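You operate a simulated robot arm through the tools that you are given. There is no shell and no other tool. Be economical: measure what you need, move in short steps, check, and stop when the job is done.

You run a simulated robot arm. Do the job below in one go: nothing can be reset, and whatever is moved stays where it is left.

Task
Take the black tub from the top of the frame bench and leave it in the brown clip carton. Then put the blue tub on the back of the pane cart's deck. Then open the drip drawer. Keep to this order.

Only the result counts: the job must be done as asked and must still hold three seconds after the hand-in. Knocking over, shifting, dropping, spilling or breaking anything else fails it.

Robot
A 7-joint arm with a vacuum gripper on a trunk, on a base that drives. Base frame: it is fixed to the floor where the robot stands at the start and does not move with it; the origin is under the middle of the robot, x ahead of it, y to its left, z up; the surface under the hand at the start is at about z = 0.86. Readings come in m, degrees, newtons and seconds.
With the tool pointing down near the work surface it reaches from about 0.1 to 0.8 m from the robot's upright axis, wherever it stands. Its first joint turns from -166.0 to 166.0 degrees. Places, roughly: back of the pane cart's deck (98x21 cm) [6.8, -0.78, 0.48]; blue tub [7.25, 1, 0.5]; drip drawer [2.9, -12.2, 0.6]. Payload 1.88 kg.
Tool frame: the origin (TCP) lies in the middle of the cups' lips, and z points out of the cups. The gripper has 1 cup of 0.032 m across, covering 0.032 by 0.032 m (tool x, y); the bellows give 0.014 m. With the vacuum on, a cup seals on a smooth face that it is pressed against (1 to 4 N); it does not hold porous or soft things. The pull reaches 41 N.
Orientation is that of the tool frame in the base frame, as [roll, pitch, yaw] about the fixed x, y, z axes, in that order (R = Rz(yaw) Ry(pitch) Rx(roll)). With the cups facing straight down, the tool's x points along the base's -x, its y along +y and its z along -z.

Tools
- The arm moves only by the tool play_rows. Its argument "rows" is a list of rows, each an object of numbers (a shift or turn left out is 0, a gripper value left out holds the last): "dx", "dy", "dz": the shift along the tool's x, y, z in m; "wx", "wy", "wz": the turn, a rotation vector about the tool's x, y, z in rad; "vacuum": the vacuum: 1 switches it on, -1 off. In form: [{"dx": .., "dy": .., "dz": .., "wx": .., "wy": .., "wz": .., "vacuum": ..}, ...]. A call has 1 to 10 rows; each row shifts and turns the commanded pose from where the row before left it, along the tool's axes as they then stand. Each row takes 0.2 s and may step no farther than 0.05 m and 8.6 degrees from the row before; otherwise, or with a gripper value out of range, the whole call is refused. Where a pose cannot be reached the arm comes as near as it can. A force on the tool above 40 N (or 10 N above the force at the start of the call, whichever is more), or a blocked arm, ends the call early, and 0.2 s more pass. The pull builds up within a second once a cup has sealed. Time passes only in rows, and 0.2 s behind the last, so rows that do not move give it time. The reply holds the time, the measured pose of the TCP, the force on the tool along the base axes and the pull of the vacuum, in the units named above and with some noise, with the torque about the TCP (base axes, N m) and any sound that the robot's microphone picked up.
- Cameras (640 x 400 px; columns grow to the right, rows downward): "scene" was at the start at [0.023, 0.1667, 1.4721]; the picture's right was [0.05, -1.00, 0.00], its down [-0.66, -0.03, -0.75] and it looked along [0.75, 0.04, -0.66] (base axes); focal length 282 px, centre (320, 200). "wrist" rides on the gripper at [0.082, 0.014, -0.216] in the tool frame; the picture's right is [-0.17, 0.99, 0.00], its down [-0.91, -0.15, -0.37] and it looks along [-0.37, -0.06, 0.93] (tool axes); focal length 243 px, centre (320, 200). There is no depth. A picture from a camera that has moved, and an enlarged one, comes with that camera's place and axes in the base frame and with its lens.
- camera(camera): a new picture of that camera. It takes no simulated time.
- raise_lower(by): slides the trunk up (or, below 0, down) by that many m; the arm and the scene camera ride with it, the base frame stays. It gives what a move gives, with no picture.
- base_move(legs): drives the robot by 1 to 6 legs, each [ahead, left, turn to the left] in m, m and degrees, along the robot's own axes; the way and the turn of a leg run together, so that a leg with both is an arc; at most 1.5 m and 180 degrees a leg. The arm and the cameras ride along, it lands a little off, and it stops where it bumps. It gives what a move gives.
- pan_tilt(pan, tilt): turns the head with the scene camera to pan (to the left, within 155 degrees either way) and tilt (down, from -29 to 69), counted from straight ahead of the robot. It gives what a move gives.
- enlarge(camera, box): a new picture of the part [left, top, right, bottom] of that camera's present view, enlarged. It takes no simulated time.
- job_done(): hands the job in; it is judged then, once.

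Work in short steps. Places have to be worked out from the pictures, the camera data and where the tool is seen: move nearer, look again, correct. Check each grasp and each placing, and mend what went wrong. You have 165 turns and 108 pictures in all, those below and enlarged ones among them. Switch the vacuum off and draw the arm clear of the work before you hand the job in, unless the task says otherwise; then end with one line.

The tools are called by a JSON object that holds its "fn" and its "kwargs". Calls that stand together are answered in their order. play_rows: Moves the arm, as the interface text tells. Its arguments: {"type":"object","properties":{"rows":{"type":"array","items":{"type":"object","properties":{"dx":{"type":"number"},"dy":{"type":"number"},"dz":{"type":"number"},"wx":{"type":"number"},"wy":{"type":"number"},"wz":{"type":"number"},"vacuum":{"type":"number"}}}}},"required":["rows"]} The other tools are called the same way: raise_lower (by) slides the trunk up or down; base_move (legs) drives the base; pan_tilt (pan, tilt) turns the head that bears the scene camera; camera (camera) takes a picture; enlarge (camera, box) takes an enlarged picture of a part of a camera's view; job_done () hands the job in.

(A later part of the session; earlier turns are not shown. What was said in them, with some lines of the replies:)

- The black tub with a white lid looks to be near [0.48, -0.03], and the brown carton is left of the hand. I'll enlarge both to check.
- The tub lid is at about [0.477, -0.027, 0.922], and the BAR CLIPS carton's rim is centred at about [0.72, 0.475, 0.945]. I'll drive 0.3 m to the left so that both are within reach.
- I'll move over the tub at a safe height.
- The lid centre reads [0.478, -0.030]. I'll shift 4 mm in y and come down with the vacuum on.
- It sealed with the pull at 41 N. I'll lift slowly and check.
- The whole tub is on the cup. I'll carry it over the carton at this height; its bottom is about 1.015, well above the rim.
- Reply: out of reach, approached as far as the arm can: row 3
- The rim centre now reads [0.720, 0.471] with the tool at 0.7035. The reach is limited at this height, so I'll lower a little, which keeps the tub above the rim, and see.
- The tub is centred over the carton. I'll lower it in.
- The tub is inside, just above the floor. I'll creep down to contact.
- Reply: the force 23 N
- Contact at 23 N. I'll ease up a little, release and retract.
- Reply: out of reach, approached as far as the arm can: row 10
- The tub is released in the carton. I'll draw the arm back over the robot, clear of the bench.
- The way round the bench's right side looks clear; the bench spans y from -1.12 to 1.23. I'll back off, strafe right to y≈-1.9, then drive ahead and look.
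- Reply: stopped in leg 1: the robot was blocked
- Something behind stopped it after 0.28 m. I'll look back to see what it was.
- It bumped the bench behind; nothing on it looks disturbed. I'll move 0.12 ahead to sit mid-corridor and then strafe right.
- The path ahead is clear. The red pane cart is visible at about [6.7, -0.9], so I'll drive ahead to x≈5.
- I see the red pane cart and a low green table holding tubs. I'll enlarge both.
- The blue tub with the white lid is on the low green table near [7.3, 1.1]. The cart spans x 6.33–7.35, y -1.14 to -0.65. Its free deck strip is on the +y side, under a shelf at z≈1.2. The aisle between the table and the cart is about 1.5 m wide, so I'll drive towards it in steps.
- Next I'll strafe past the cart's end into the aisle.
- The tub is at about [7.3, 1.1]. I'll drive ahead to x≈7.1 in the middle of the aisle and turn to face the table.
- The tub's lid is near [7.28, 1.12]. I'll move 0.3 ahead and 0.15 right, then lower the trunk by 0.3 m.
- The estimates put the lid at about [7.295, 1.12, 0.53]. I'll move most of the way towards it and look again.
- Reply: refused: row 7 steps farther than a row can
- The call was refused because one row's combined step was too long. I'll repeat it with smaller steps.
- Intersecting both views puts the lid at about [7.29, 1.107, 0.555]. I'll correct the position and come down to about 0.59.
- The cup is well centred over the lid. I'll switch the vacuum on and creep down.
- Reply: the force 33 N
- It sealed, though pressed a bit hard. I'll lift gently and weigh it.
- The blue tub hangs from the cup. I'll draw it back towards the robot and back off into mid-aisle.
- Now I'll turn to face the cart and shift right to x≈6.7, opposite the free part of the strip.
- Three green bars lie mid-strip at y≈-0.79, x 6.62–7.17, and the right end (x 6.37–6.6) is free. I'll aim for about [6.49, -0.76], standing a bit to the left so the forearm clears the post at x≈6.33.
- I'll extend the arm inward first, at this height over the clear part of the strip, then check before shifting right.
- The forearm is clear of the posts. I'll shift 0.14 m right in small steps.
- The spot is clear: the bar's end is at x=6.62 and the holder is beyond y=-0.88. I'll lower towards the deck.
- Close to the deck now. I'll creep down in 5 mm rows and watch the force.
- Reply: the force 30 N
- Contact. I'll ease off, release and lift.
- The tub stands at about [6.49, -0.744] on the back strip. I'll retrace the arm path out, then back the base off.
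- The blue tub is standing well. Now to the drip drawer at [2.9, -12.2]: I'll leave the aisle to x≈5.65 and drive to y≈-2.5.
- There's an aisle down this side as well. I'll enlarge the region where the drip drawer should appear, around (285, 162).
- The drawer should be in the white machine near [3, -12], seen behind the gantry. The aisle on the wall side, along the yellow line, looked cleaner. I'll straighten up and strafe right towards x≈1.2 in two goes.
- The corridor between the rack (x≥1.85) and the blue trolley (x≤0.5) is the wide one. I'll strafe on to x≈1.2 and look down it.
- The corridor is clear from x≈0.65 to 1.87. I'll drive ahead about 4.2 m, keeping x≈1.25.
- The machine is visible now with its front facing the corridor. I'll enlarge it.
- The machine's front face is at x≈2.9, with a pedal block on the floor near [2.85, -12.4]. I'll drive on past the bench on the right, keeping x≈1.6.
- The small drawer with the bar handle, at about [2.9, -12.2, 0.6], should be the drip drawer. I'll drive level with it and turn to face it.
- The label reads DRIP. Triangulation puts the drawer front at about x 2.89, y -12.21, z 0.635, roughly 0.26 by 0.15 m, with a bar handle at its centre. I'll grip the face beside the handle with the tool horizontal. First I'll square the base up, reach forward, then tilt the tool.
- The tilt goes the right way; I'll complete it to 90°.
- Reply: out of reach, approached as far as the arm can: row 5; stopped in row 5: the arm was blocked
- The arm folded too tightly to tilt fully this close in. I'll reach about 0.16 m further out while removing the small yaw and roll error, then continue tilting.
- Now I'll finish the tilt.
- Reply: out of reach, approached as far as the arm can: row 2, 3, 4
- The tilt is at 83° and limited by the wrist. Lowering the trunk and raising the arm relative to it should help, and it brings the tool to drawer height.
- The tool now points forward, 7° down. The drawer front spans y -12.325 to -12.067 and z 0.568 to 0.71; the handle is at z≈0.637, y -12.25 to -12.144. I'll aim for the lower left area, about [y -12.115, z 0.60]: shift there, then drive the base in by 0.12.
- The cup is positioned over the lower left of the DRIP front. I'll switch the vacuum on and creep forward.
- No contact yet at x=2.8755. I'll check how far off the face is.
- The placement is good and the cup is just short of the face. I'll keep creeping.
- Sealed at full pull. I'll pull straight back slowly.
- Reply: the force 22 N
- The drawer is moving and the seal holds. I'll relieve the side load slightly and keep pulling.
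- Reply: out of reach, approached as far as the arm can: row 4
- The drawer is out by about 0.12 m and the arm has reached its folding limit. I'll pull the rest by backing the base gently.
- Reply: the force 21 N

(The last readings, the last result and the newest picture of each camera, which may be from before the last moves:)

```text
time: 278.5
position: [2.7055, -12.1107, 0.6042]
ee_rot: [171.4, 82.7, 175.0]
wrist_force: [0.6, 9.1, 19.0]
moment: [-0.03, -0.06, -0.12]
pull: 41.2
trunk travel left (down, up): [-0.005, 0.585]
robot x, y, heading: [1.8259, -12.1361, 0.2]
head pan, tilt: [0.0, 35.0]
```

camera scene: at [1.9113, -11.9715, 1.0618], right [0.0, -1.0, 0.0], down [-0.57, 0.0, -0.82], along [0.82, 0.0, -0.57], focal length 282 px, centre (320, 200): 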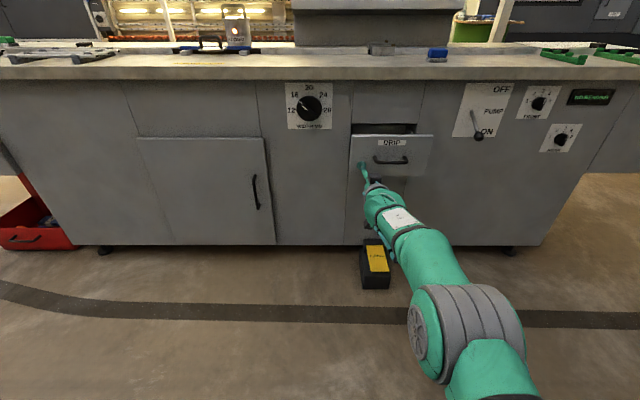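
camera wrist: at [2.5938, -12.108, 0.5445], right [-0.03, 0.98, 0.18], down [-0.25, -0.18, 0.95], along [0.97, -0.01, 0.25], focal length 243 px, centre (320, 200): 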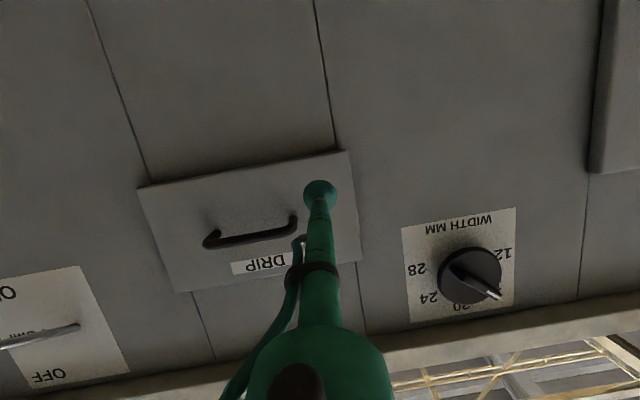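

It still slides freely with no x-force, so I'll go on a little.

{"fn": "base_move", "kwargs": {"legs": [[-0.04, 0, 0]]}}

{"fn": "camera", "kwargs": {"camera": "scene"}}

```text
time: 279.4
position: [2.6904, -12.1103, 0.6058]
ee_rot: [170.8, 82.9, 174.5]
wrist_force: [0.9, 0.4, 0.0]
moment: [0.01, 0.05, 0.02]
pull: 0.0
trunk travel left (down, up): [-0.005, 0.585]
robot x, y, heading: [1.8102, -12.1399, 0.2]
head pan, tilt: [0.0, 35.0]
stopped in leg 1: the force on the tool passed its limit at 41 N (the readings are from after the stop); the commanded pose is now the measured one
```

```text
41 pictures are left
camera scene: at [1.8357, -11.9723, 1.0617], right [0.0, -1.0, 0.0], down [-0.57, 0.0, -0.82], along [0.82, 0.0, -0.57], focal length 282 px, centre (320, 200)
```

scene: 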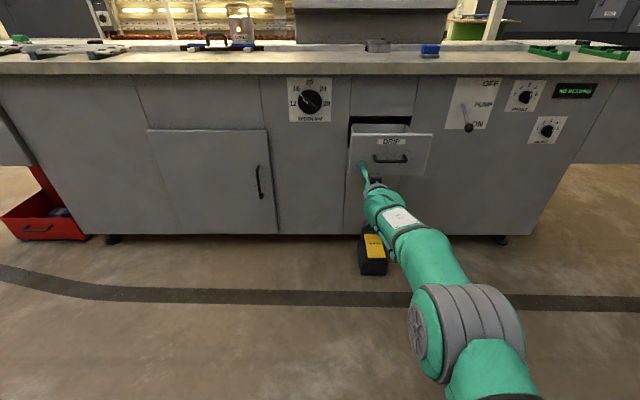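

The drawer reached its stop and the cup let go; it stands fully open by about 0.19 m. I'll switch the vacuum off and back straight away.

{"fn": "play_rows", "kwargs": {"rows": [{"vacuum": -1}, {}, {}]}}

{"fn": "base_move", "kwargs": {"legs": [[-0.3, 0, 0]]}}

{"fn": "enlarge", "kwargs": {"camera": "scene", "box": [240, 60, 520, 280]}}

{"fn": "camera", "kwargs": {"camera": "wrist"}}

```text
time: 280.2
position: [2.6904, -12.111, 0.6068]
ee_rot: [170.8, 82.9, 174.4]
wrist_force: [0.2, 0.5, 1.0]
moment: [0.0, 0.01, -0.01]
pull: 0.0
trunk travel left (down, up): [-0.005, 0.585]
robot x, y, heading: [1.8064, -12.1361, -0.0]
head pan, tilt: [0.0, 35.0]
```

```text
time: 282.2
position: [2.3904, -12.1156, 0.6061]
ee_rot: [170.8, 82.9, 174.0]
wrist_force: [-0.4, -0.3, -0.2]
moment: [0.04, 0.01, -0.03]
pull: 0.1
trunk travel left (down, up): [-0.005, 0.585]
robot x, y, heading: [1.5081, -12.1333, -0.1]
head pan, tilt: [0.0, 35.0]
```

```text
1.82 times, centred on (380, 170) of scene
camera zoom: at [1.5358, -11.9725, 1.0617], right [0.0, -1.0, 0.0], down [-0.57, 0.0, -0.82], along [0.82, 0.0, -0.57], focal length 513 px, centre (211, 254)
```

zoom: 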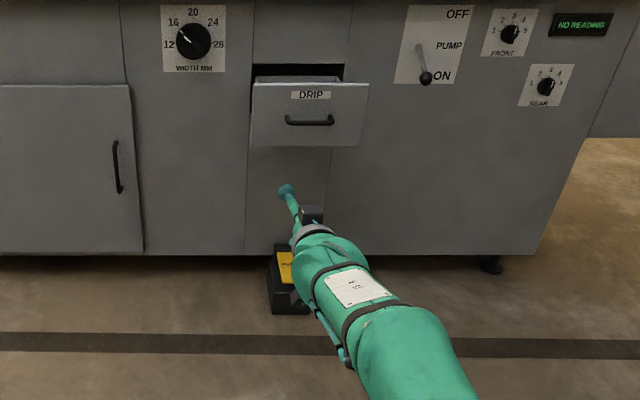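

```text
39 pictures are left
camera wrist: at [2.1658, -12.111, 0.5518], right [-0.04, 0.98, 0.18], down [-0.25, -0.19, 0.95], along [0.97, -0.01, 0.25], focal length 243 px, centre (320, 200)
```

wrist: 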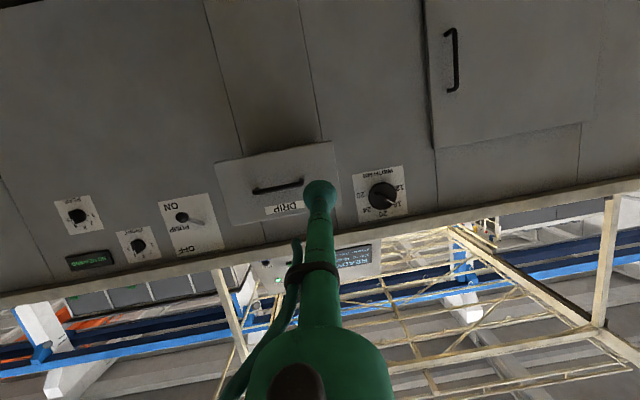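

The drawer stays open after backing off, the vacuum is off and the arm is clear of the work. All three parts are done, so I'll hand in.

{"fn": "job_done", "kwargs": {}}

```text
The job is handed in.
```

The black tub is in the clip carton, the blue tub is on the back of the pane cart's deck, and the drip drawer is open to its stop (about 0.19 m). Early on, the base bumped the bench behind the start position, but nothing on it looked moved.
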